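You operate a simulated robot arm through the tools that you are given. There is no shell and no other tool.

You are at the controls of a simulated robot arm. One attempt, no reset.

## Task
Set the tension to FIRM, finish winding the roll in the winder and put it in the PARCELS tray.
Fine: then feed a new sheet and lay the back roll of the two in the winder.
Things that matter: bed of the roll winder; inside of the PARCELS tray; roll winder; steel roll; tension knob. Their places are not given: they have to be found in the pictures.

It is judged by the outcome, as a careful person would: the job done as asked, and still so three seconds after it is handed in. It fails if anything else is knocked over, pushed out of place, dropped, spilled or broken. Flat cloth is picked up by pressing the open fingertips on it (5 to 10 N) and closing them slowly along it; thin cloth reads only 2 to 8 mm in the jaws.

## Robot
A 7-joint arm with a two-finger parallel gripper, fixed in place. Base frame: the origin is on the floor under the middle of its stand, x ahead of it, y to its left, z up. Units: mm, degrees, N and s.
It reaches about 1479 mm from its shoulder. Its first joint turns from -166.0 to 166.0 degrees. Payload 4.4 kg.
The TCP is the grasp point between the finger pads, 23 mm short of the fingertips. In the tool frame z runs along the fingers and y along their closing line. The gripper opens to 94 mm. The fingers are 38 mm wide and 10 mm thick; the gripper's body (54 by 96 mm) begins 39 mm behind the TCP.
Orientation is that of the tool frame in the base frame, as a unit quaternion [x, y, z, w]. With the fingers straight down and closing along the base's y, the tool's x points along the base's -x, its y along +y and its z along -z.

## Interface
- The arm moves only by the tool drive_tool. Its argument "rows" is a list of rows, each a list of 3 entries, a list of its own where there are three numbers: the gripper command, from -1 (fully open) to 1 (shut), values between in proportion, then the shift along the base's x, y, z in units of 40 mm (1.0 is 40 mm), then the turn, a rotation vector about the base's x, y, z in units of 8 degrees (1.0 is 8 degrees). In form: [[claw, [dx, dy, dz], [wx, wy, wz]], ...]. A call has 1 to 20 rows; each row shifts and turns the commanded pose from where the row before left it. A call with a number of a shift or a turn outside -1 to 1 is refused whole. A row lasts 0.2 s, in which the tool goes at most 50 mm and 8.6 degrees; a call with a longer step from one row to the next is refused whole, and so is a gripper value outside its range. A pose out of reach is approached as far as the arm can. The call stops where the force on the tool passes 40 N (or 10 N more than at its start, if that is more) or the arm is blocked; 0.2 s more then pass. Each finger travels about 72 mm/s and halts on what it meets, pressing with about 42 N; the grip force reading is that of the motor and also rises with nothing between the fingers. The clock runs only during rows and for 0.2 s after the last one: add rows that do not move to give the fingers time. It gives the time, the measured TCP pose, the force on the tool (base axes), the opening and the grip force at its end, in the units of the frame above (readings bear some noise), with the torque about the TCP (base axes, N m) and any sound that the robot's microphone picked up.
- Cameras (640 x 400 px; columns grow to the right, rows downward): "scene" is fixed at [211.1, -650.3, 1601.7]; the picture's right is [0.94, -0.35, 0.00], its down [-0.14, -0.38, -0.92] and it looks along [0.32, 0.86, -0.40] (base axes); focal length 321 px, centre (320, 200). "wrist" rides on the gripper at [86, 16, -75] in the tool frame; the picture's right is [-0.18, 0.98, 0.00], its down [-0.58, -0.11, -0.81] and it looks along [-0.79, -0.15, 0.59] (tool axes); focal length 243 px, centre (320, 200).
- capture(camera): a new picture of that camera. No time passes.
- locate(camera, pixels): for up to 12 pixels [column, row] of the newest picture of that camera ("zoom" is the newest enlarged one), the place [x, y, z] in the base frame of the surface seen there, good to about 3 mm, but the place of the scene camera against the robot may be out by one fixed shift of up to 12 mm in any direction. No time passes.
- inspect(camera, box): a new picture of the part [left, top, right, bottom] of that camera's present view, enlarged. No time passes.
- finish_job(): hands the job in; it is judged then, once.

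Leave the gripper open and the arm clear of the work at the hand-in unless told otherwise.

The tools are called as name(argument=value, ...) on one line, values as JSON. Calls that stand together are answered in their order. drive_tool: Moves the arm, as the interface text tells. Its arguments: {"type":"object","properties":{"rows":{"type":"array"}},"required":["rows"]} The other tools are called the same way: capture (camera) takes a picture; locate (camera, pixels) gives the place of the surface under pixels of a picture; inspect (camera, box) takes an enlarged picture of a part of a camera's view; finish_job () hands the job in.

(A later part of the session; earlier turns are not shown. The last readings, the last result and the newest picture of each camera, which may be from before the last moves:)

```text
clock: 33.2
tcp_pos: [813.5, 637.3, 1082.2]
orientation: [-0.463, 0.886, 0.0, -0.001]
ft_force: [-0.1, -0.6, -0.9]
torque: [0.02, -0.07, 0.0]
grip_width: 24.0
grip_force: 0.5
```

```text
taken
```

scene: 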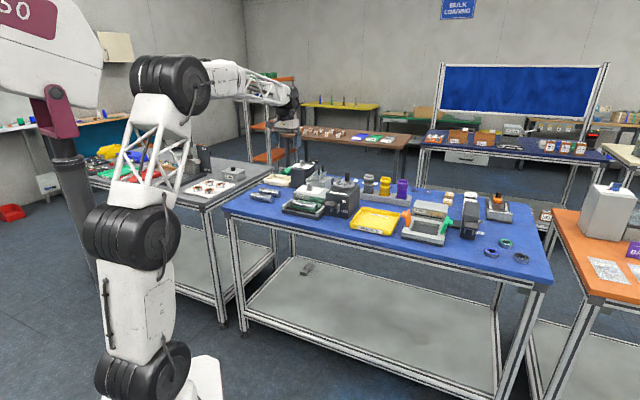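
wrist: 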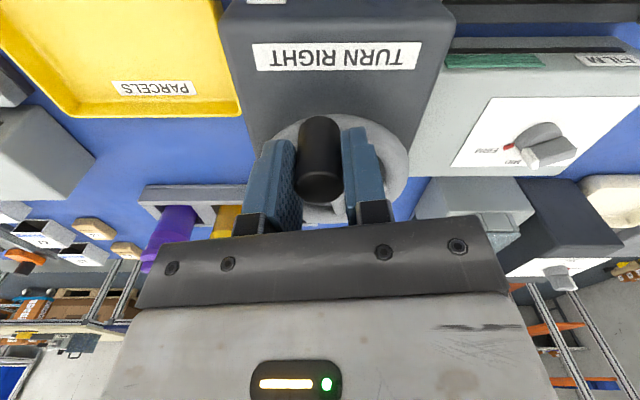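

It works smoothly with no force. Continuing 12 more rows clockwise.

drive_tool(rows=[[0.5, [-0.1175, 0.0925, 0], [0, 0, -1]], [0.5, [-0.1025, 0.1075, 0], [0, 0, -1]], [0.5, [-0.085, 0.12, 0], [0, 0, -1]], [0.5, [-0.07, 0.1325, 0], [0, 0, -1]], [0.5, [-0.0475, 0.14, 0], [0, 0, -1]], [0.5, [-0.03, 0.145, 0], [0, 0, -1]], [0.5, [-0.01, 0.15, 0], [0, 0, -1]], [0.5, [0.0125, 0.1475, 0], [0, 0, -1]], [0.5, [0.0325, 0.145, 0], [0, 0, -1]], [0.5, [0.05, 0.14, 0], [0, 0, -1]], [0.5, [0.0725, 0.13, 0], [0, 0, -1]], [0.5, [0.0875, 0.12, 0], [0, 0, -1]]])

capture(camera="wrist")

inspect(camera="scene", box=[280, 155, 376, 215])

```text
clock: 35.8
tcp_pos: [805.0, 700.6, 1082.7]
orientation: [0.348, 0.937, 0.001, 0.0]
ft_force: [-1.3, 0.5, 0.2]
torque: [-0.02, 0.02, -0.01]
grip_width: 24.1
grip_force: 0.5
```

```text
taken
```

wrist: 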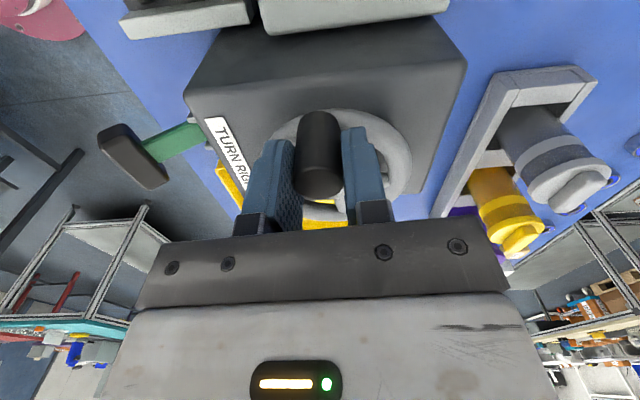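

```text
6.67 times, centred on (328, 185) of scene
```

zoom: 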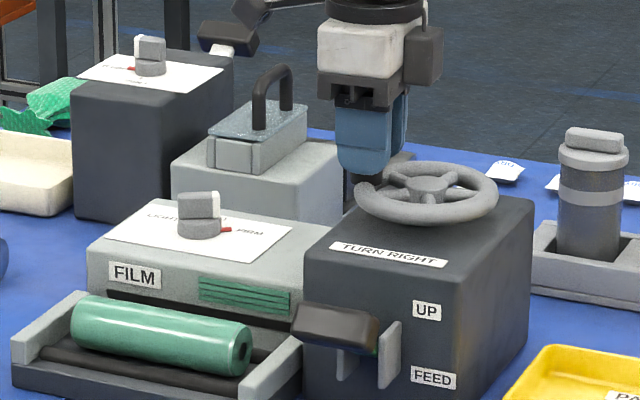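

The roll is now wrapped in green film and the sheet no longer hangs from the slot. I'll enlarge it to see whether the winding is complete.

inspect(camera="scene", box=[280, 192, 328, 222])

```text
13.33 times, centred on (304, 207) of scene
```

zoom: 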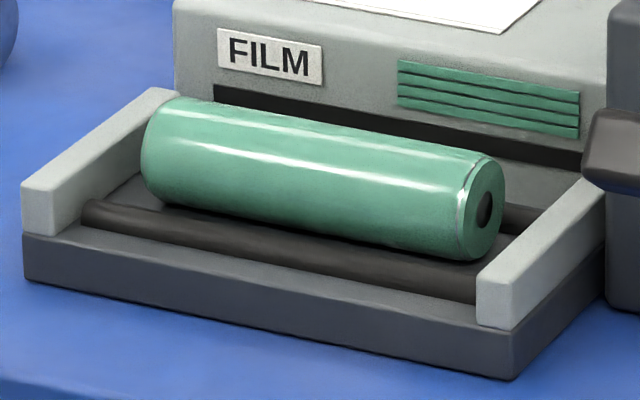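

The roll looks completely wrapped, with no tail. I'll carry on a little further clockwise (6 rows) to be sure it's all wound on, and listen.

drive_tool(rows=[[0.5, [0.105, 0.105, 0], [0, 0, -1]], [0.5, [0.1175, 0.09, 0], [0, 0, -1]], [0.5, [0.13, 0.075, 0], [0, 0, -1]], [0.5, [0.1375, 0.0525, 0], [0, 0, -1]], [0.5, [0.145, 0.035, 0], [0, 0, -1]], [0.5, [0.1475, 0.015, 0], [0, 0, -1]]])

inspect(camera="scene", box=[280, 155, 376, 215])

inspect(camera="scene", box=[280, 192, 328, 222])

```text
clock: 37.2
tcp_pos: [836.2, 715.6, 1082.6]
orientation: [0.7, 0.714, 0.001, 0.0]
ft_force: [-0.3, 0.1, 0.4]
torque: [0.06, 0.01, 0.01]
grip_width: 24.2
grip_force: 0.7
```

```text
6.67 times, centred on (328, 185) of scene
```

zoom: 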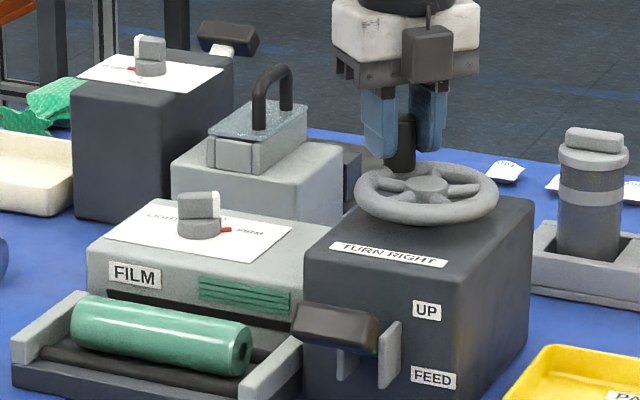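

```text
13.33 times, centred on (304, 207) of scene
```

zoom: 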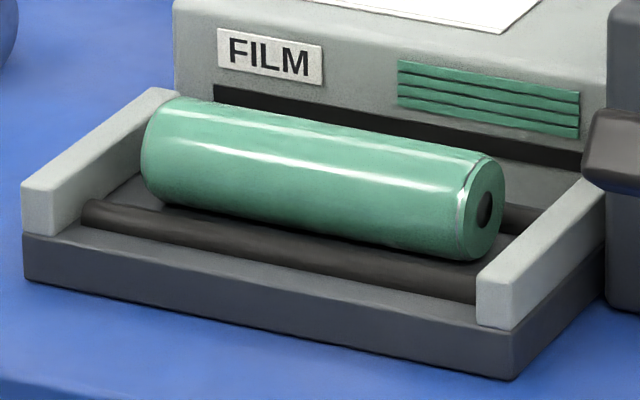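

Nothing more changes, the winding is complete. I open, lift off the crank and travel to above the wound roll with the tool at -45° (closing across the roll).

drive_tool(rows=[[0.2, [0, 0, 0], [0, 0, 0]], [-0.3, [0, 0, 0], [0, 0, 0]], [-0.5, [0, 0, 0.5], [0, 0, 0]], [-1, [0, 0, 0.8], [0, 0, 0]], [-1, [0, 0, 0.5], [0, 0, 0]], [-1, [-0.88, 0.05, 0], [0, 0, 0.92]], [-1, [-0.88, 0.05, 0], [0, 0, 0.92]], [-1, [-0.88, 0.05, 0], [0, 0, 0.92]], [-1, [-0.88, 0.05, 0], [0, 0, 0.92]], [-1, [-0.88, 0.05, 0], [0, 0, 0.92]], [-1, [-0.88, 0.05, 0], [0, 0, 0.92]], [-1, [0, 0, 0], [0, 0, 0]]])

capture(camera="wrist")

```text
clock: 39.8
tcp_pos: [626.2, 727.1, 1153.5]
orientation: [0.379, 0.925, 0.002, -0.001]
ft_force: [0.7, 0.2, -0.3]
torque: [-0.01, 0.04, 0.0]
grip_width: 93.8
grip_force: 0.1
```

```text
taken
```

wrist: 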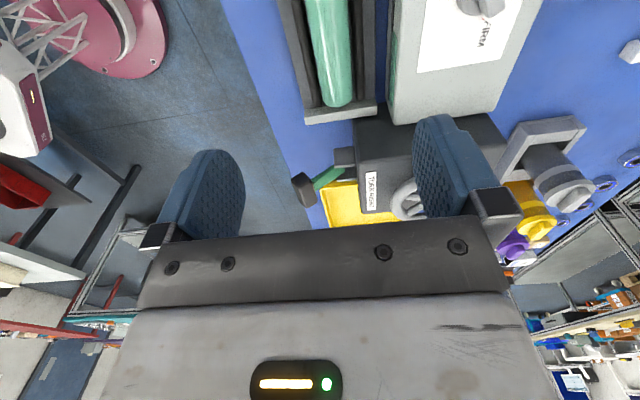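

The roll is partly out of the top of the picture. I back off 70 mm along the roll axis for the full view.

drive_tool(rows=[[-1, [-0.6, 0.6, 0], [0, 0, 0]], [-1, [-0.6, 0.6, 0], [0, 0, 0]], [-1, [0, 0, 0], [0, 0, 0]]])

capture(camera="wrist")

inspect(camera="wrist", box=[240, 0, 440, 150])

```text
clock: 40.6
tcp_pos: [577.5, 775.5, 1154.9]
orientation: [0.379, 0.926, 0.001, -0.001]
ft_force: [1.2, 0.9, 0.1]
torque: [-0.01, -0.01, 0.01]
grip_width: 93.9
grip_force: 0.0
```

```text
taken
```

wrist: 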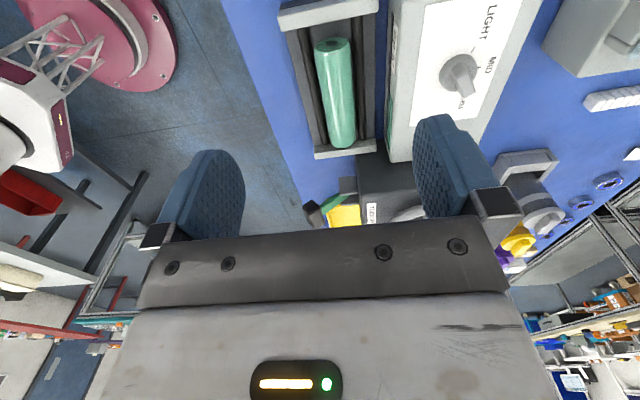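

```text
2.67 times, centred on (340, 75) of wrist
```

zoom: 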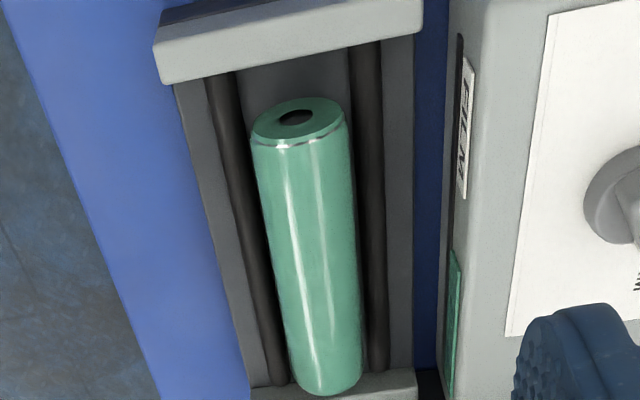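

The roll lies in a valley between two dark rollers. I locate the roll, rollers, end walls and box face.

locate(camera="zoom", pixels=[[293, 140], [300, 200], [310, 260], [320, 330], [328, 385], [243, 200], [367, 200], [205, 180], [403, 200], [290, 45], [392, 385], [452, 220]])

locate(camera="zoom", pixels=[[262, 230], [355, 230], [285, 310], [358, 310], [300, 90], [320, 100], [485, 100], [425, 200], [278, 375], [375, 350]])

```text
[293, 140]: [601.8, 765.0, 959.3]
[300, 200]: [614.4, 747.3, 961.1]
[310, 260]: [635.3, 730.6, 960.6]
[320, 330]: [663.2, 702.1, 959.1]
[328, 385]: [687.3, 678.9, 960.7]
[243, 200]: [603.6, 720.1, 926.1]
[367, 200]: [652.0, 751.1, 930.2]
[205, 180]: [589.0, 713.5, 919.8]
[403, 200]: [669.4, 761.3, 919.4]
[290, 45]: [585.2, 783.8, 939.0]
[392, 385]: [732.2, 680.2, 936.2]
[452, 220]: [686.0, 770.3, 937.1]
```

```text
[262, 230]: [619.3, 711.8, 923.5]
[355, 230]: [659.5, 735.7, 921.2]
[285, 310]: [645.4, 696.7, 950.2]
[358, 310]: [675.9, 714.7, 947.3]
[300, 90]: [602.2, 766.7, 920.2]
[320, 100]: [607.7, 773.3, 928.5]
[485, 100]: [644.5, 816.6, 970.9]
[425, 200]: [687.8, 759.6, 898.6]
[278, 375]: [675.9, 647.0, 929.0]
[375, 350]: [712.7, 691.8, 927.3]
```

Roll axis at 45°, centre ≈ (645.5, 720.5), top z≈960, radius ≈20; rollers' tops at ≈928; box face 64 mm behind the roll's axis. I move above the roll with a 70 mm opening and stop at z≈1000 to check.

drive_tool(rows=[[-0.5, [0.57, -0.46, -0.4], [0, 0, -0.09]], [-0.5, [0.57, -0.46, -0.6], [0, 0, 0]], [-0.5, [0.56, -0.455, -0.6], [0, 0, 0]], [-0.5, [0, 0, -0.9], [0, 0, 0]], [-0.5, [0, 0, -0.8], [0, 0, 0]], [-0.5, [0, 0, -0.55], [0, 0, 0]], [-0.5, [0, 0, 0], [0, 0, 0]]])

capture(camera="wrist")

inspect(camera="scene", box=[272, 170, 352, 220])

```text
clock: 42.2
tcp_pos: [645.0, 720.8, 999.6]
orientation: [0.384, 0.923, 0.002, 0.0]
ft_force: [0.8, 0.4, -0.5]
torque: [0.01, 0.02, -0.01]
grip_width: 70.6
grip_force: 0.1
```

```text
taken
```

wrist: 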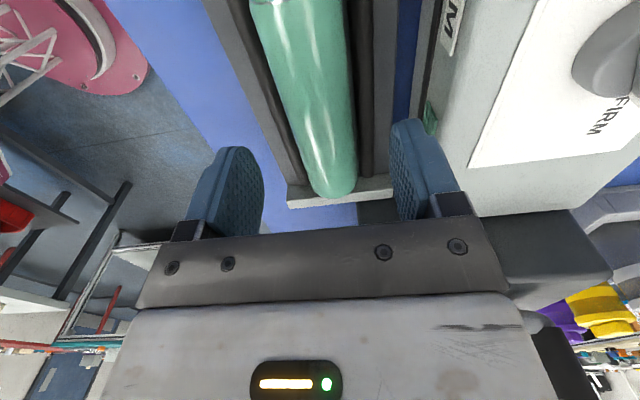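

```text
8.00 times, centred on (312, 195) of scene
```

zoom: 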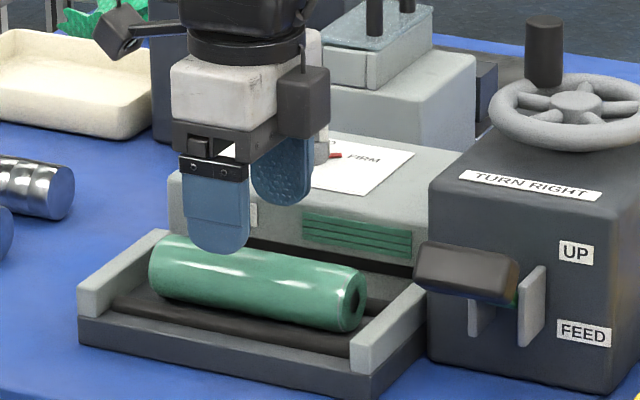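

Alignment looks right. Lowering to z≈955 (tips at 932, just above the rollers) and closing gradually on the roll.

drive_tool(rows=[[-0.5, [0, 0, -0.5], [0, 0, 0]], [-0.5, [0, 0, -0.4], [0, 0, 0]], [-0.5, [0, 0, -0.2], [0, 0, 0]], [-0.5, [0, 0, 0], [0, 0, 0]], [-0.2, [0, 0, 0], [0, 0, 0]], [0, [0, 0, 0], [0, 0, 0]], [0.1, [0, 0, 0], [0, 0, 0]], [0.15, [0, 0, 0], [0, 0, 0]], [0.15, [0, 0, 0], [0, 0, 0]]])

capture(camera="wrist")

```text
clock: 44.2
tcp_pos: [644.5, 720.8, 956.2]
orientation: [0.384, 0.923, 0.001, 0.0]
ft_force: [-1.3, -0.4, -0.6]
torque: [0.01, 0.01, 0.0]
grip_width: 40.2
grip_force: 0.0
```

```text
taken
```

wrist: 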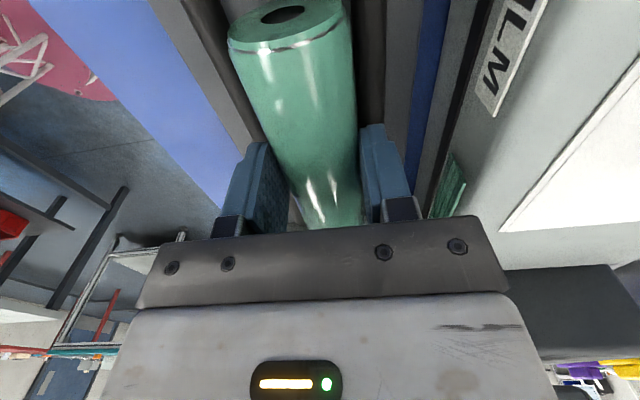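

At 40 mm no contact force yet. I keep closing slowly.

drive_tool(rows=[[0.2, [0, 0, 0], [0, 0, 0]], [0.24, [0, 0, 0], [0, 0, 0]], [0.28, [0, 0, 0], [0, 0, 0]], [0.28, [0, 0, 0], [0, 0, 0]]])

```text
clock: 45.2
tcp_pos: [644.4, 720.5, 955.8]
orientation: [0.385, 0.923, 0.001, 0.0]
ft_force: [0.2, 0.8, 1.7]
torque: [-0.01, 0.02, -0.01]
grip_width: 39.7
grip_force: 42.4
```

Gripped at 39.7 mm with 42 N. Lifting slowly out of the bed.

drive_tool(rows=[[0.3, [0, 0, 0.1], [0, 0, 0]], [0.3, [0, 0, 0.2], [0, 0, 0]], [0.3, [0, 0, 0.4], [0, 0, 0]], [0.3, [0, 0, 0.5], [0, 0, 0]], [0.3, [0, 0, 0], [0, 0, 0]]])

capture(camera="wrist")

inspect(camera="scene", box=[272, 170, 352, 220])

```text
clock: 46.4
tcp_pos: [644.4, 720.7, 1004.6]
orientation: [0.384, 0.923, 0.001, -0.001]
ft_force: [1.0, 0.6, -0.2]
torque: [0.0, 0.01, 0.0]
grip_width: 33.0
grip_force: 0.1
```

```text
taken
```

wrist: 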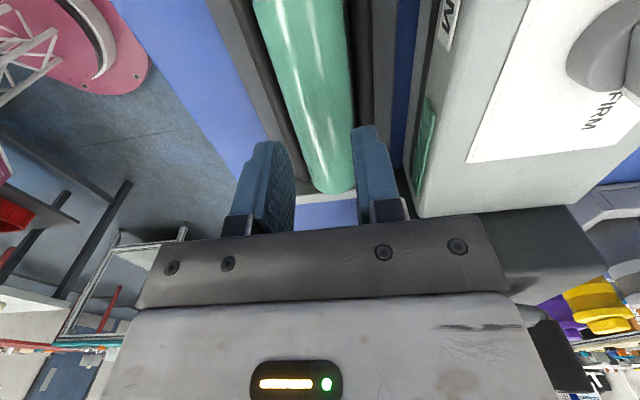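

```text
8.00 times, centred on (312, 195) of scene
```

zoom: 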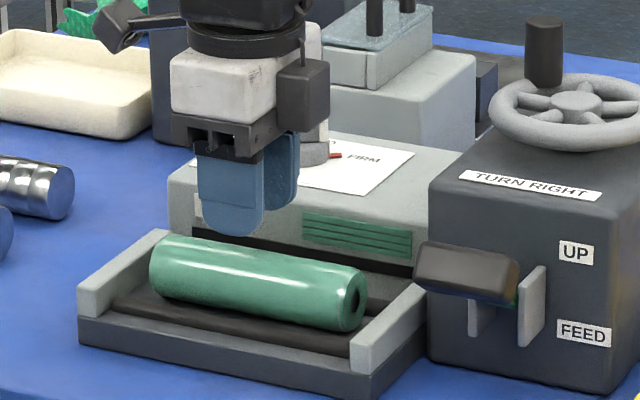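

The fingers slid off the roll; it is still lying in the bed unharmed (fingers closed to 33 mm above it). I gripped it above its widest part. I'll measure rollers and roll more exactly from here.

inspect(camera="wrist", box=[200, 0, 420, 220])

locate(camera="wrist", pixels=[[245, 40], [258, 80], [275, 120], [362, 40], [365, 90], [300, 30], [310, 100], [325, 170], [225, 40], [385, 40], [265, 60], [350, 60]])

```text
1.82 times, centred on (310, 110) of wrist
```

zoom: 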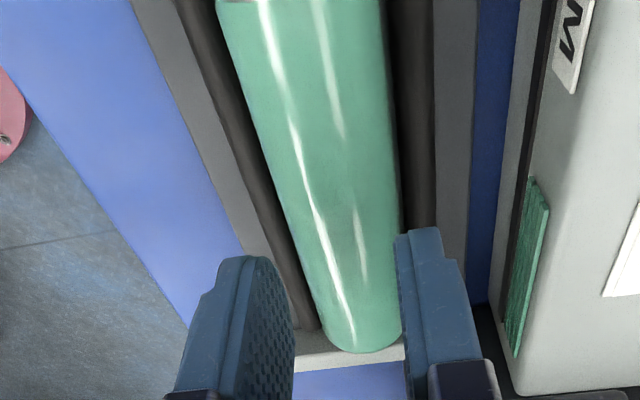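

```text
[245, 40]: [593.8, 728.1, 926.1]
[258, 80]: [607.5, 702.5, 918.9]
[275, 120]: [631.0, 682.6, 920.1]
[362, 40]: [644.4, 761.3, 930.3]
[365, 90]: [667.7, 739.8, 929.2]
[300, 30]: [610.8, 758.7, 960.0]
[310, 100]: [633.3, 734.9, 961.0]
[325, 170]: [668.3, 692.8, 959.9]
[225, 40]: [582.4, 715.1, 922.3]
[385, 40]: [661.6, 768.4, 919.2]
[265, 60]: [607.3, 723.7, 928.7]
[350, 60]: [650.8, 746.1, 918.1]
```

I'll check the roll's side edges and ends for the exact centre line before re-gripping a bit lower.

locate(camera="wrist", pixels=[[277, 84], [344, 82], [264, 30], [344, 20], [300, 150], [350, 150], [257, 4], [335, 190], [325, 193]])

```text
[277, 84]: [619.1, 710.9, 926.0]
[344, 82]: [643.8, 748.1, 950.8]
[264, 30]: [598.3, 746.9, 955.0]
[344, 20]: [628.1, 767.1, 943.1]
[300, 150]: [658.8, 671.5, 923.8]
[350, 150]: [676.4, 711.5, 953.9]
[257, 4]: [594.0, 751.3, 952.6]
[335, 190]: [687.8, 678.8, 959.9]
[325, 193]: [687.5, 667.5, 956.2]
```

The roll's axis is where I had it (x+y≈1366). I descend again with 52 mm opening and go lower in small steps until just above the rollers.

drive_tool(rows=[[-0.3, [0.01, 0.01, 0], [0, 0, 0]], [-0.3, [0, 0, -0.5], [0, 0, 0]], [-0.3, [0, 0, -0.5], [0, 0, 0]], [-0.1, [0, 0, -0.2], [0, 0, 0]], [-0.1, [0, 0, -0.04], [0, 0, 0]], [-0.1, [0, 0, 0], [0, 0, 0]]])

```text
clock: 47.8
tcp_pos: [645.2, 722.0, 954.4]
orientation: [0.385, 0.923, 0.001, 0.0]
ft_force: [0.9, 0.4, -0.7]
torque: [-0.03, 0.01, 0.02]
grip_width: 51.8
grip_force: 0.1
```

No contact yet at z=954.4. I go down in 1 mm steps watching the force.

drive_tool(rows=[[-0.1, [0, 0, -0.025], [0, 0, 0]], [-0.1, [0, 0, -0.025], [0, 0, 0]], [-0.1, [0, 0, 0], [0, 0, 0]]])

capture(camera="wrist")

```text
clock: 48.6
tcp_pos: [646.0, 722.1, 951.9]
orientation: [0.385, 0.923, 0.001, 0.0]
ft_force: [0.2, -0.4, 0.1]
torque: [0.04, -0.02, 0.0]
grip_width: 51.7
grip_force: 0.1
```

```text
taken
```

wrist: 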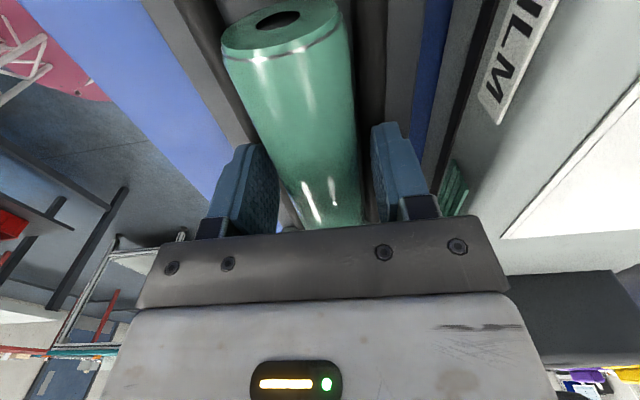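

Still free at 951.9. A few more 1 mm steps.

drive_tool(rows=[[-0.1, [0, 0, -0.025], [0, 0, 0]], [-0.1, [0, 0, -0.025], [0, 0, 0]], [-0.1, [0, 0, -0.025], [0, 0, 0]], [-0.1, [0, 0, 0], [0, 0, 0]]])

```text
clock: 49.6
tcp_pos: [645.7, 721.9, 951.2]
orientation: [0.384, 0.923, 0.003, 0.0]
ft_force: [-3.4, 1.1, 24.2]
torque: [-0.82, 0.35, -0.08]
grip_width: 52.3
grip_force: 0.4
```

Touched the rollers at 951.2 (24 N). I raise to ~952 and close firmly with tips at 929, well under the roll's widest line.

drive_tool(rows=[[-0.1, [0, 0, 0.08], [0, 0, 0]], [0.05, [0, 0, 0], [0, 0, 0]], [0.15, [0, 0, 0], [0, 0, 0]], [0.3, [0, 0, 0], [0, 0, 0]], [0.5, [0, 0, 0], [0, 0, 0]], [0.5, [0, 0, 0], [0, 0, 0]]])

capture(camera="wrist")

```text
clock: 51.0
tcp_pos: [645.3, 720.9, 953.8]
orientation: [0.385, 0.923, 0.001, 0.0]
ft_force: [-0.3, 0.5, -0.2]
torque: [0.01, 0.0, -0.02]
grip_width: 39.6
grip_force: 41.6
```

```text
taken
```

wrist: 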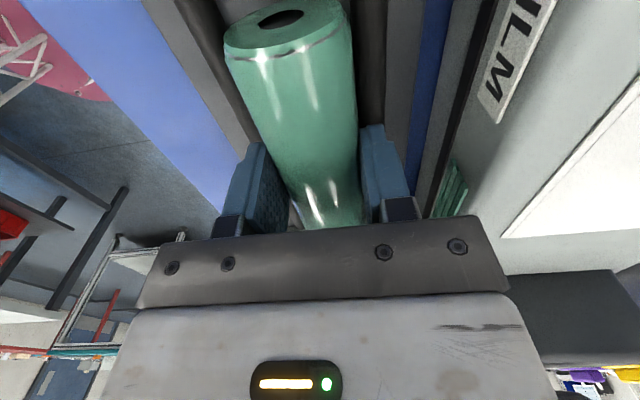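

Gripped at 39.6 mm. I lift only 4 mm and read the weight and width.

drive_tool(rows=[[0.6, [0, 0, 0.03], [0, 0, 0]], [0.6, [0, 0, 0.03], [0, 0, 0]], [0.6, [0, 0, 0.04], [0, 0, 0]], [0.6, [0, 0, 0], [0, 0, 0]]])

capture(camera="wrist")

```text
clock: 52.0
tcp_pos: [646.8, 720.8, 956.2]
orientation: [0.384, 0.923, 0.001, 0.0]
ft_force: [0.2, 0.0, -2.7]
torque: [0.02, 0.02, 0.03]
grip_width: 39.8
grip_force: 41.8
```

```text
taken
```

wrist: 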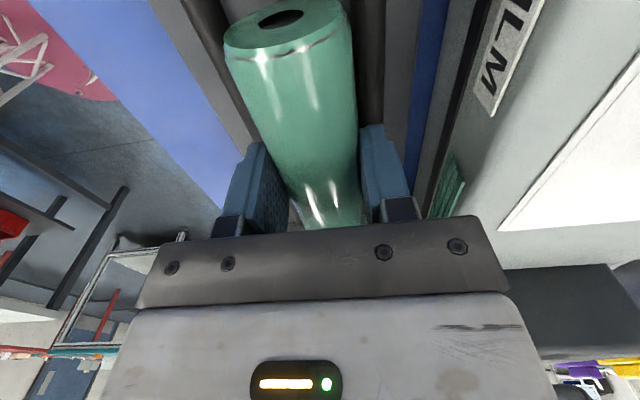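

The roll comes up with the gripper (same place in the picture, -2.7 N weight, 39.8 mm). I lift another 8 mm and check.

drive_tool(rows=[[0.6, [0, 0, 0.05], [0, 0, 0]], [0.6, [0, 0, 0.05], [0, 0, 0]], [0.6, [0, 0, 0.1], [0, 0, 0]], [0.6, [0, 0, 0], [0, 0, 0]]])

capture(camera="wrist")

inspect(camera="scene", box=[272, 170, 352, 220])

```text
clock: 53.0
tcp_pos: [644.8, 721.6, 965.4]
orientation: [0.385, 0.923, 0.002, -0.001]
ft_force: [0.2, 0.0, -3.7]
torque: [-0.02, 0.02, -0.01]
grip_width: 39.8
grip_force: 42.0
```

```text
taken
```

wrist: 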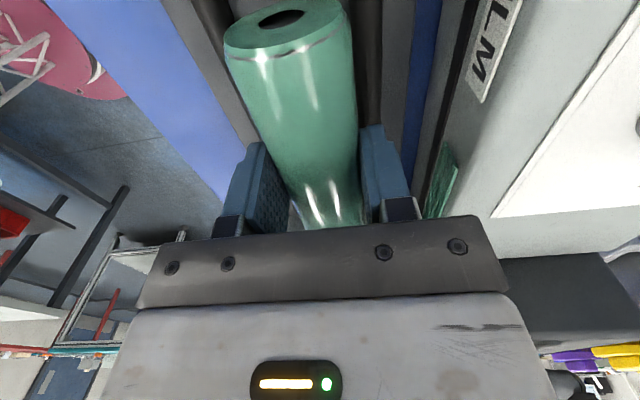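

```text
8.00 times, centred on (312, 195) of scene
```

zoom: 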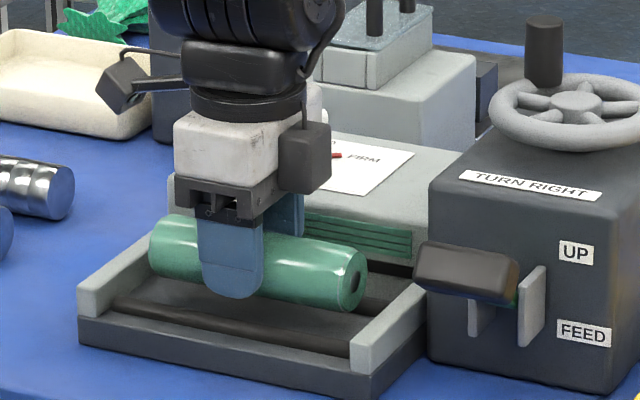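

The roll is firmly lifted. I raise it gently to z≈1110 to clear the crank box and wheel.

drive_tool(rows=[[0.6, [0, 0, 0.2], [0, 0, 0]], [0.6, [0, 0, 0.35], [0, 0, 0]], [0.6, [0, 0, 0.45], [0, 0, 0]], [0.6, [0, 0, 0.5], [0, 0, 0]], [0.6, [0, 0, 0.5], [0, 0, 0]], [0.6, [0, 0, 0.5], [0, 0, 0]], [0.6, [0, 0, 0.5], [0, 0, 0]], [0.6, [0, 0, 0.4], [0, 0, 0]], [0.6, [0, 0, 0.2], [0, 0, 0]], [0.6, [0, 0, 0], [0, 0, 0]]])

capture(camera="wrist")

```text
clock: 55.2
tcp_pos: [645.2, 720.7, 1110.1]
orientation: [0.385, 0.923, 0.001, -0.001]
ft_force: [-0.2, 0.5, -2.7]
torque: [-0.02, 0.02, 0.0]
grip_width: 39.9
grip_force: 42.3
```

```text
taken
```

wrist: 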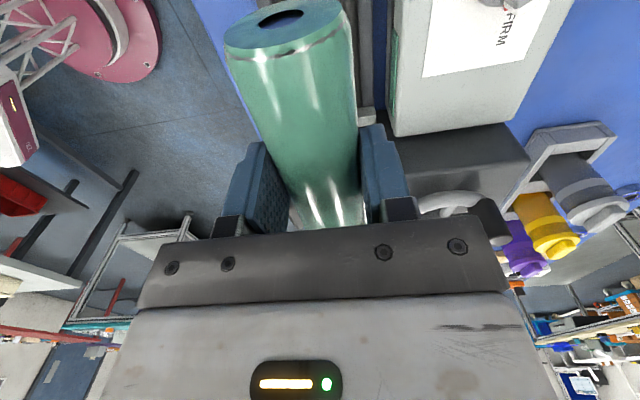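

Held stably at 39.9 mm. Now I measure the PARCELS tray in the scene camera.

inspect(camera="scene", box=[340, 190, 420, 240])

```text
8.00 times, centred on (380, 215) of scene
```

zoom: 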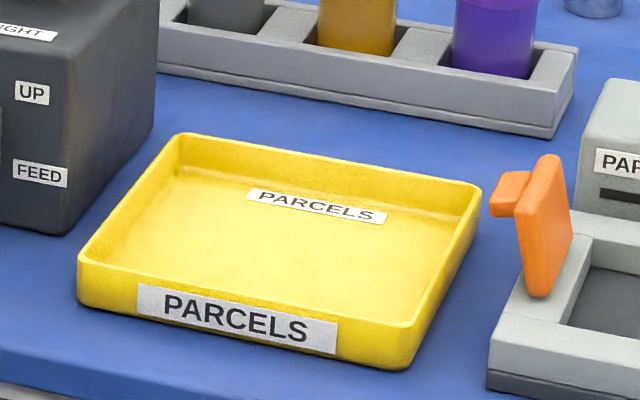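

locate(camera="zoom", pixels=[[82, 258], [184, 138], [478, 185], [410, 322], [170, 240], [200, 180], [420, 210], [370, 290], [280, 240], [240, 320], [540, 270], [515, 300]])

locate(camera="scene", pixels=[[335, 184], [342, 196], [350, 207]])

```text
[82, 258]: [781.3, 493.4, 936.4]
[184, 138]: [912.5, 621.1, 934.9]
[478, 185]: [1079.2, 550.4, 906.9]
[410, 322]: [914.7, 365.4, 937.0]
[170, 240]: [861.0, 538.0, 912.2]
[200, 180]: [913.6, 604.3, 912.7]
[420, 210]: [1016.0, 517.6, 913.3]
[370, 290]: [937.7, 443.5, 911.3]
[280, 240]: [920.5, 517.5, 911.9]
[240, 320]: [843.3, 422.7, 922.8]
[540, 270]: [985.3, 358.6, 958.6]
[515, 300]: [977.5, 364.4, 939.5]
```

```text
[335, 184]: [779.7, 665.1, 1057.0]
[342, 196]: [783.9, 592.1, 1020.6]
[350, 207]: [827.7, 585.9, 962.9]
```

The tray is about 184 mm square; correcting the scene camera's shift against wrist readings gives a centre near (921, 501), rim ≈930, floor ≈905. I carry the roll there at z≈1110.

drive_tool(rows=[[0.6, [0.3, -0.24, 0], [0, 0, 0]], [0.6, [0.5, -0.4, 0], [0, 0, 0]], [0.6, [0.6, -0.48, 0], [0, 0, 0]], [0.6, [0.6, -0.48, 0], [0, 0, 0]], [0.6, [0.6, -0.48, 0], [0, 0, 0]], [0.6, [0.6, -0.48, 0], [0, 0, 0]], [0.6, [0.6, -0.48, 0], [0, 0, 0]], [0.6, [0.6, -0.48, 0], [0, 0, 0]], [0.6, [0.6, -0.48, 0], [0, 0, 0]], [0.6, [0.6, -0.48, 0], [0, 0, 0]], [0.6, [0.6, -0.48, 0], [0, 0, 0]], [0.6, [0.45, -0.36, 0], [0, 0, 0]], [0.6, [0.25, -0.18, 0], [0, 0, 0]], [0.6, [0, 0, 0], [0, 0, 0]]])

capture(camera="wrist")

inspect(camera="scene", box=[320, 150, 448, 245])

```text
clock: 58.2
tcp_pos: [922.5, 501.0, 1110.5]
orientation: [0.384, 0.923, 0.002, -0.001]
ft_force: [-1.0, 0.0, -2.4]
torque: [0.01, 0.0, 0.01]
grip_width: 39.9
grip_force: 41.4
```

```text
taken
```

wrist: 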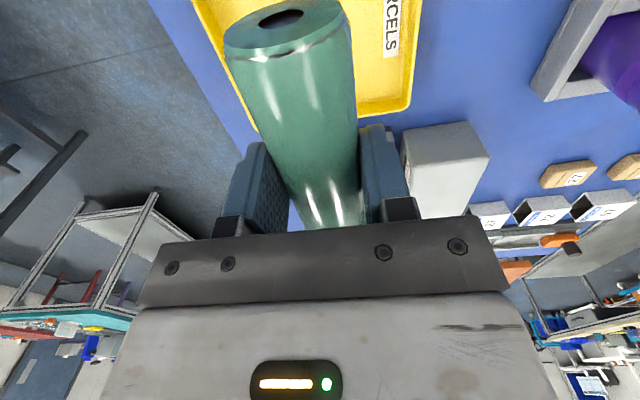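

```text
4.21 times, centred on (384, 198) of scene
```

zoom: 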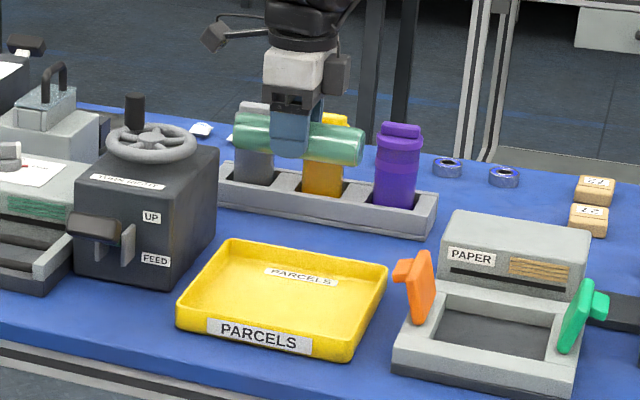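

I can see the tray's far rim (col ~380–415) beside the roll. I locate its edges in the wrist picture.

locate(camera="wrist", pixels=[[416, 30], [411, 95], [385, 108], [205, 10], [240, 95], [252, 122], [375, 80], [370, 20], [215, 12], [390, 40]])

```text
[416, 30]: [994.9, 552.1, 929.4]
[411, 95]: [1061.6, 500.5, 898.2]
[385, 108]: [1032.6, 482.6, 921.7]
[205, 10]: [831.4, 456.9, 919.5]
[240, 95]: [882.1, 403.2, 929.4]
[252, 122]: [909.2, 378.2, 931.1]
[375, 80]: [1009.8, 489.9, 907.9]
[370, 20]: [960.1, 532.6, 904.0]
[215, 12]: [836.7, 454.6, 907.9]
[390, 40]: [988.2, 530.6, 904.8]
```

Tray centre in the wrist frame is ≈ (918, 498), floor ≈905, rim ≈930. I lower the roll over it to just above the floor.

drive_tool(rows=[[0.6, [-0.1, -0.07, -0.3], [0, 0, 0]], [0.6, [0, 0, -0.5], [0, 0, 0]], [0.6, [0, 0, -0.6], [0, 0, 0]], [0.6, [0, 0, -0.6], [0, 0, 0]], [0.6, [0, 0, -0.6], [0, 0, 0]], [0.6, [0, 0, -0.5], [0, 0, 0]], [0.6, [0, 0, -0.4], [0, 0, 0]], [0.6, [0, 0, -0.3], [0, 0, 0]], [0.6, [0, 0, -0.15], [0, 0, 0]], [0.6, [0, 0, 0], [0, 0, 0]]])

inspect(camera="scene", box=[320, 150, 448, 245])

capture(camera="wrist")

```text
clock: 60.4
tcp_pos: [916.5, 498.4, 951.4]
orientation: [0.384, 0.923, 0.0, -0.001]
ft_force: [-0.2, 1.1, -2.7]
torque: [0.0, 0.03, 0.0]
grip_width: 40.1
grip_force: 42.1
```

```text
4.21 times, centred on (384, 198) of scene
```

zoom: 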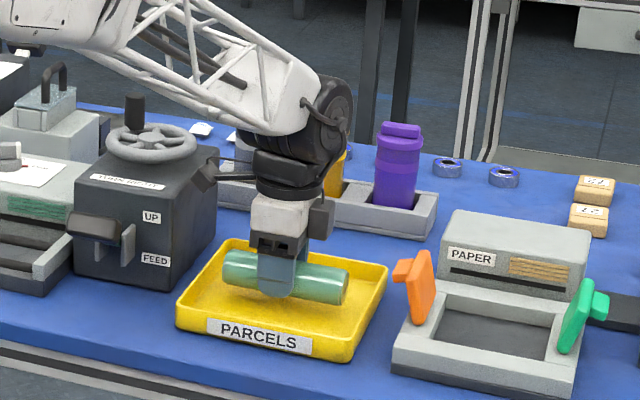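

```text
taken
```

wrist: 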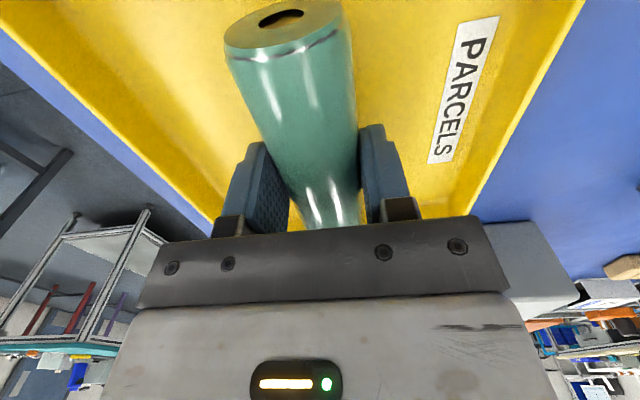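

The roll hovers inside the tray. Lowering slowly in 2–3 mm steps to touch the floor.

drive_tool(rows=[[0.6, [0, 0, -0.07], [0, 0, 0]], [0.6, [0, 0, -0.07], [0, 0, 0]], [0.6, [0, 0, -0.05], [0, 0, 0]], [0.6, [0, 0, 0], [0, 0, 0]]])

```text
clock: 61.4
tcp_pos: [917.5, 498.6, 943.8]
orientation: [0.385, 0.923, 0.001, -0.001]
ft_force: [0.4, -0.4, -3.2]
torque: [-0.03, 0.0, -0.02]
grip_width: 39.9
grip_force: 42.1
```

drive_tool(rows=[[0.6, [0, 0, -0.04], [0, 0, 0]], [0.6, [0, 0, -0.04], [0, 0, 0]], [0.6, [0, 0, 0], [0, 0, 0]]])

```text
clock: 62.2
tcp_pos: [917.6, 499.1, 940.0]
orientation: [0.385, 0.923, 0.001, -0.001]
ft_force: [0.5, -0.7, -3.6]
torque: [0.05, 0.0, 0.03]
grip_width: 39.8
grip_force: 42.0
```

Still hanging (weight -3.6 N). Continuing 1 mm at a time.

drive_tool(rows=[[0.6, [0, 0, -0.03], [0, 0, 0]], [0.6, [0, 0, -0.03], [0, 0, 0]], [0.6, [0, 0, 0], [0, 0, 0]]])

```text
clock: 63.0
tcp_pos: [917.8, 498.9, 937.9]
orientation: [0.385, 0.923, 0.002, -0.002]
ft_force: [-0.5, -0.1, -3.2]
torque: [0.02, -0.03, -0.01]
grip_width: 39.9
grip_force: 41.8
```

drive_tool(rows=[[0.6, [0, 0, -0.03], [0, 0, 0]], [0.6, [0, 0, -0.03], [0, 0, 0]], [0.6, [0, 0, 0], [0, 0, 0]]])

inspect(camera="scene", box=[345, 190, 425, 240])

```text
clock: 63.8
tcp_pos: [918.9, 498.2, 937.0]
orientation: [0.386, 0.923, 0.002, 0.001]
ft_force: [-5.6, -2.0, 17.8]
torque: [0.12, 0.52, 0.02]
grip_width: 39.9
grip_force: 41.7
```

```text
8.00 times, centred on (385, 215) of scene
```

zoom: 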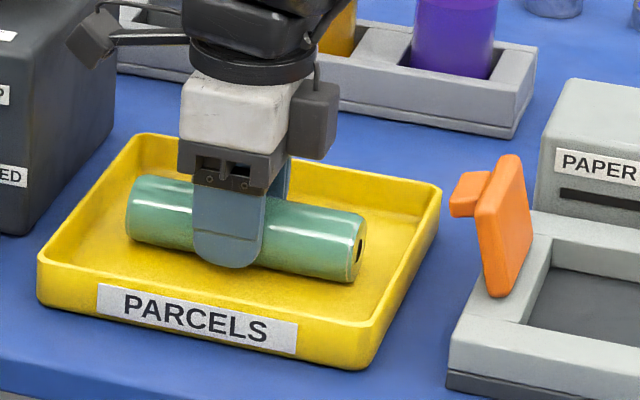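

Touched down (+18 N). I relieve 1 mm, open gently to 60 mm, then lift straight up.

drive_tool(rows=[[0.6, [0, 0, 0.03], [0, 0, 0]], [0.12, [0, 0, 0], [0, 0, 0]], [0.0, [0, 0, 0], [0, 0, 0]], [-0.2, [0, 0, 0], [0, 0, 0]], [-0.3, [0, 0, 0], [0, 0, 0]], [-0.3, [0, 0, 0], [0, 0, 0]]])

capture(camera="wrist")

```text
clock: 65.2
tcp_pos: [917.2, 499.1, 936.6]
orientation: [0.385, 0.923, 0.001, 0.0]
ft_force: [0.3, 0.1, -0.2]
torque: [-0.01, 0.02, -0.04]
grip_width: 61.0
grip_force: 0.0
```

```text
taken
```

wrist: 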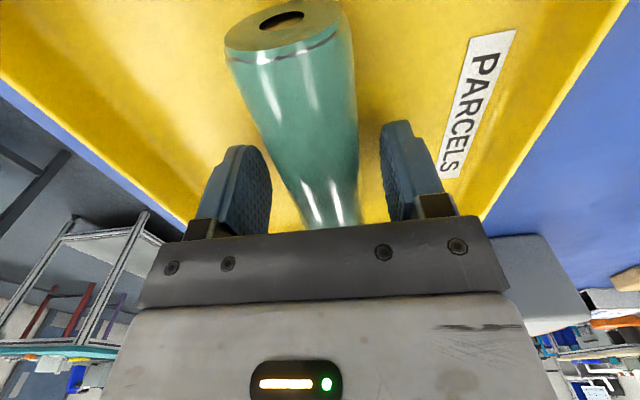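

The roll rests in the tray between open fingers. Lifting straight up to 1150.

drive_tool(rows=[[-0.3, [0, 0, 0.3], [0, 0, 0]], [-0.3, [0, 0, 0.6], [0, 0, 0]], [-0.3, [0, 0, 0.9], [0, 0, 0]], [-0.3, [0, 0, 1], [0, 0, 0]], [-0.3, [0, 0, 1], [0, 0, 0]], [-0.3, [0, 0, 1], [0, 0, 0]], [-0.3, [0, 0, 0.6], [0, 0, 0]], [-0.3, [0, 0, 0], [0, 0, 0]]])

capture(camera="wrist")

inspect(camera="scene", box=[280, 165, 424, 245])

inspect(camera="scene", box=[318, 190, 366, 220])

```text
clock: 67.0
tcp_pos: [916.5, 496.9, 1151.7]
orientation: [0.384, 0.923, 0.002, -0.001]
ft_force: [0.3, 0.5, -0.1]
torque: [0.0, -0.02, -0.02]
grip_width: 61.1
grip_force: 0.0
```

```text
taken
```

wrist: 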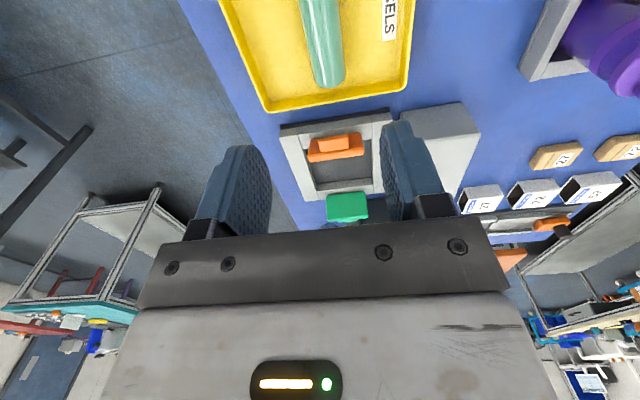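

```text
4.44 times, centred on (352, 205) of scene
```

zoom: 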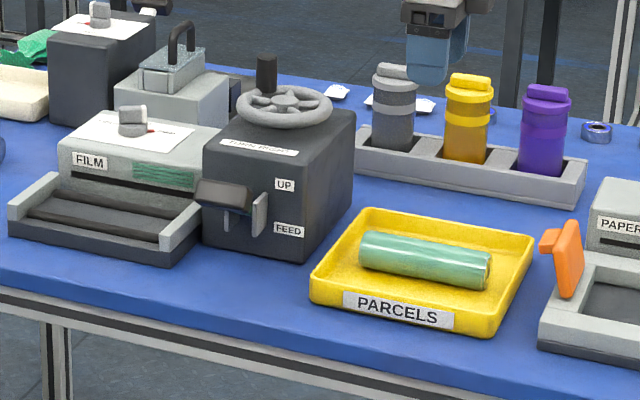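

```text
13.33 times, centred on (342, 205) of scene
```

zoom: 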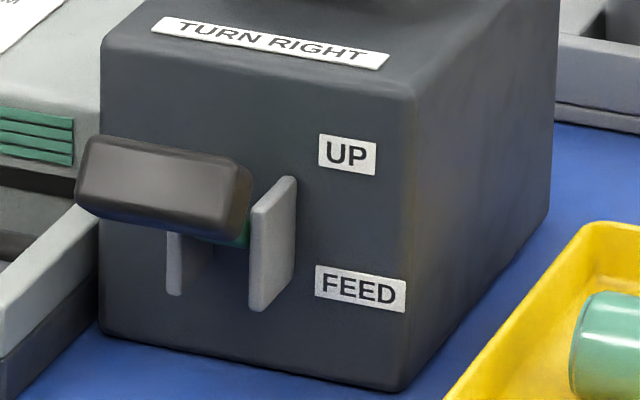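

The wound roll lies in the tray. Now the feed lever: a green stem with a black bar, standing at UP, that must go down to FEED. I move to look at it from the side.

drive_tool(rows=[[-0.5, [-0.94, 0.4, -0.11], [0, 0, 0]], [-0.5, [-0.94, 0.4, -0.11], [0, 0, 0]], [-0.5, [-0.94, 0.4, -0.11], [0, 0, 0]], [-0.5, [-0.94, 0.4, -0.11], [0, 0, 0]], [-0.5, [-0.94, 0.4, -0.11], [0, 0, 0]], [-0.5, [-0.94, 0.4, -0.11], [0, 0, 0]], [-0.5, [0, 0, 0], [0, 0, 0]]])

capture(camera="wrist")

inspect(camera="wrist", box=[220, 20, 420, 160])

```text
clock: 68.6
tcp_pos: [690.8, 592.9, 1126.6]
orientation: [0.384, 0.923, 0.001, -0.001]
ft_force: [-0.4, -0.8, 0.7]
torque: [-0.01, -0.03, 0.02]
grip_width: 70.3
grip_force: 0.1
```

```text
taken
```

wrist: 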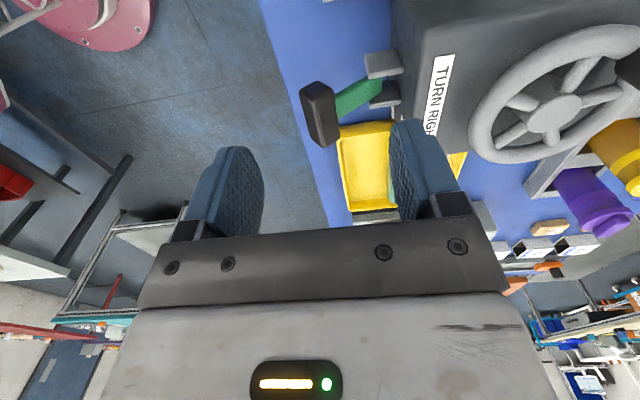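

```text
2.86 times, centred on (320, 90) of wrist
```

zoom: 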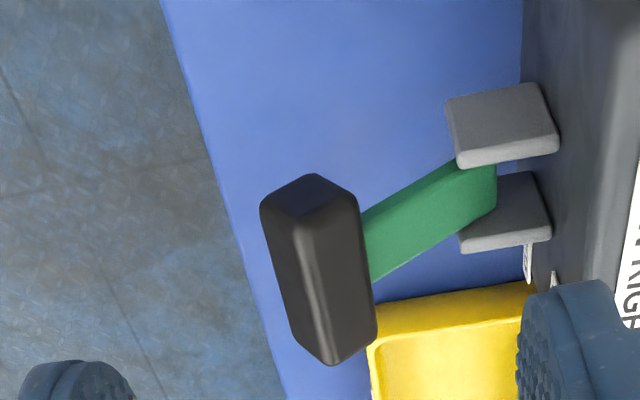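

locate(camera="zoom", pixels=[[320, 270], [290, 230], [345, 250], [305, 195], [335, 340], [375, 240], [430, 205], [485, 190], [480, 145], [500, 110], [505, 205], [465, 240]])

```text
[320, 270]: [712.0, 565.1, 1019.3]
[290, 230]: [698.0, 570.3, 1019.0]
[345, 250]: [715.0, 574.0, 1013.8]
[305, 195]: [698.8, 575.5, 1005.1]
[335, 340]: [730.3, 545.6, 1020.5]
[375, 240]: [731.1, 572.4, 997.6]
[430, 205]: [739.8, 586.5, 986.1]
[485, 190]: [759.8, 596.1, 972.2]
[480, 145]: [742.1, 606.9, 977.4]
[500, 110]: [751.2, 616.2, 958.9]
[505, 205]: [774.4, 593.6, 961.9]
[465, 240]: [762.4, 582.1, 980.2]
```

The lever's bar centre is ≈ (714, 561), top z≈1020; its pivot is about 76 mm behind at z≈962. I close the fingers and come over the bar to push it down.

drive_tool(rows=[[0.5, [0.28, -0.42, 0], [0, 0, 0]], [1, [0.285, -0.42, -0.3], [0, 0, 0]], [1, [0, 0, -0.7], [0, 0, 0]], [1, [0, 0, -0.6], [0, 0, 0]], [1, [0, 0, 0], [0, 0, 0]]])

capture(camera="wrist")

inspect(camera="scene", box=[304, 175, 368, 215])

```text
clock: 69.8
tcp_pos: [714.5, 560.7, 1061.7]
orientation: [0.385, 0.923, 0.001, -0.001]
ft_force: [1.0, 0.1, -0.2]
torque: [-0.03, 0.0, 0.01]
grip_width: 0.2
grip_force: 41.9
```

```text
taken
```

wrist: 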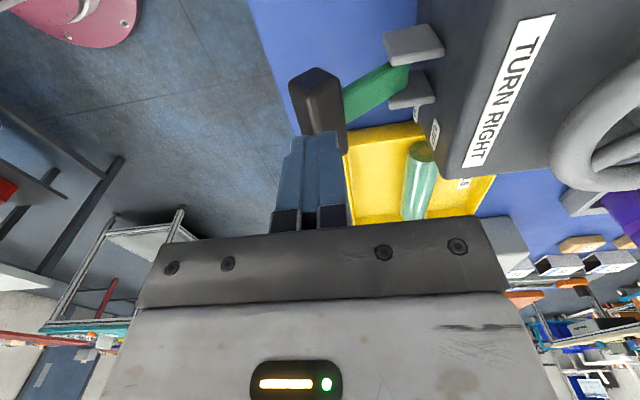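

```text
10.00 times, centred on (336, 195) of scene
```

zoom: 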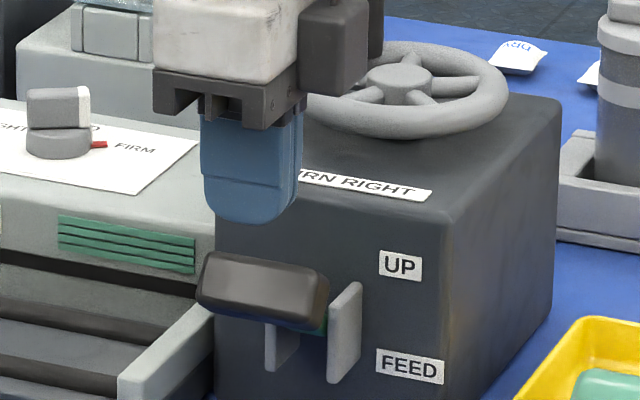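

Fingers are right above the bar. I push down along the lever's arc, first part, and look.

drive_tool(rows=[[1, [0, 0, -0.39], [0, 0, 0]], [1, [-0.05, -0.05, -0.14], [0, 0, 0]], [1, [-0.05, -0.05, -0.14], [0, 0, 0]], [1, [-0.045, -0.045, -0.15], [0, 0, 0]], [1, [-0.045, -0.045, -0.15], [0, 0, 0]]])

inspect(camera="scene", box=[304, 175, 368, 215])

```text
clock: 71.0
tcp_pos: [705.8, 552.7, 1023.0]
orientation: [0.384, 0.924, 0.001, -0.001]
ft_force: [-0.3, 0.1, 1.7]
torque: [-0.02, -0.03, -0.02]
grip_width: 0.0
grip_force: 41.3
```

```text
10.00 times, centred on (336, 195) of scene
```

zoom: 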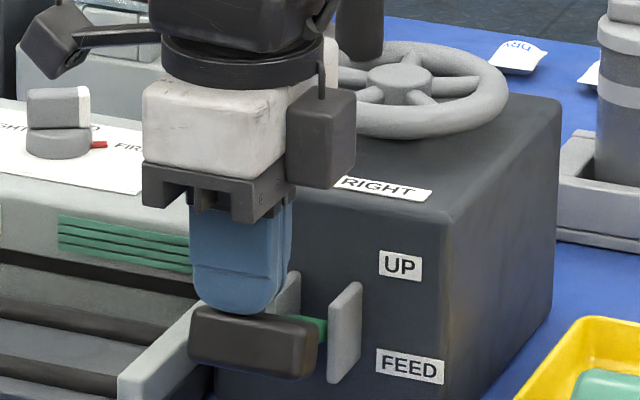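

The lever follows with little force. Continuing down toward FEED.

drive_tool(rows=[[1, [-0.03, -0.03, -0.16], [0, 0, 0]], [1, [-0.03, -0.03, -0.16], [0, 0, 0]], [1, [-0.01, -0.01, -0.165], [0, 0, 0]], [1, [-0.005, -0.005, -0.165], [0, 0, 0]], [1, [0.005, 0.005, -0.165], [0, 0, 0]], [1, [0.01, 0.01, -0.165], [0, 0, 0]]])

inspect(camera="scene", box=[280, 175, 376, 235])

```text
clock: 72.4
tcp_pos: [703.3, 549.9, 984.1]
orientation: [0.385, 0.923, 0.001, 0.0]
ft_force: [-2.8, -0.6, 2.0]
torque: [-0.02, 0.03, 0.01]
grip_width: 0.0
grip_force: 41.5
```

```text
6.67 times, centred on (328, 205) of scene
```

zoom: 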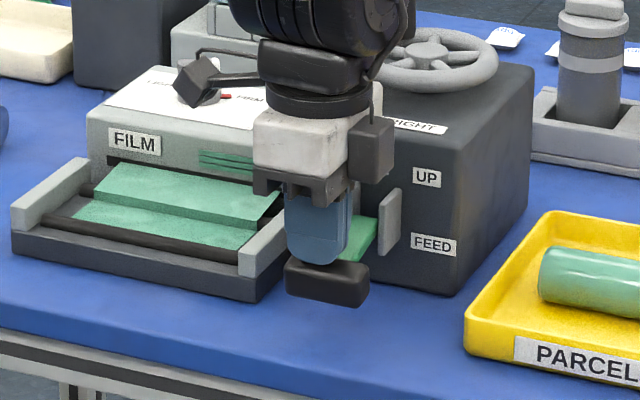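

A new green sheet has come out across the bed. I push a little further until the lever meets its FEED stop.

drive_tool(rows=[[1, [0.03, 0.03, -0.15], [0, 0, 0]], [1, [0.04, 0.04, -0.15], [0, 0, 0]]])

inspect(camera="scene", box=[280, 175, 376, 235])

```text
clock: 73.0
tcp_pos: [707.7, 552.7, 972.9]
orientation: [0.384, 0.923, 0.002, 0.0]
ft_force: [-5.4, -5.8, 9.4]
torque: [-0.19, -0.02, -0.13]
grip_width: 0.0
grip_force: 42.1
```

```text
6.67 times, centred on (328, 205) of scene
```

zoom: 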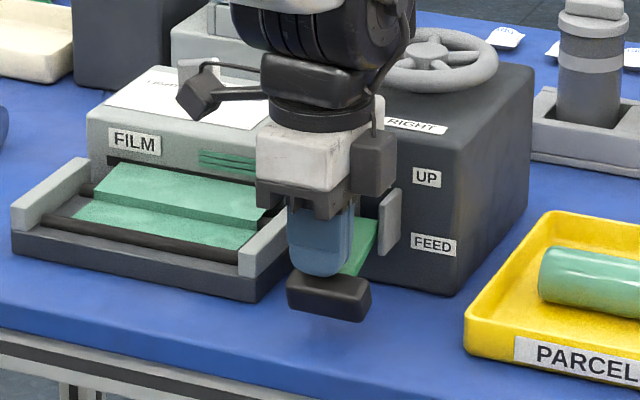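

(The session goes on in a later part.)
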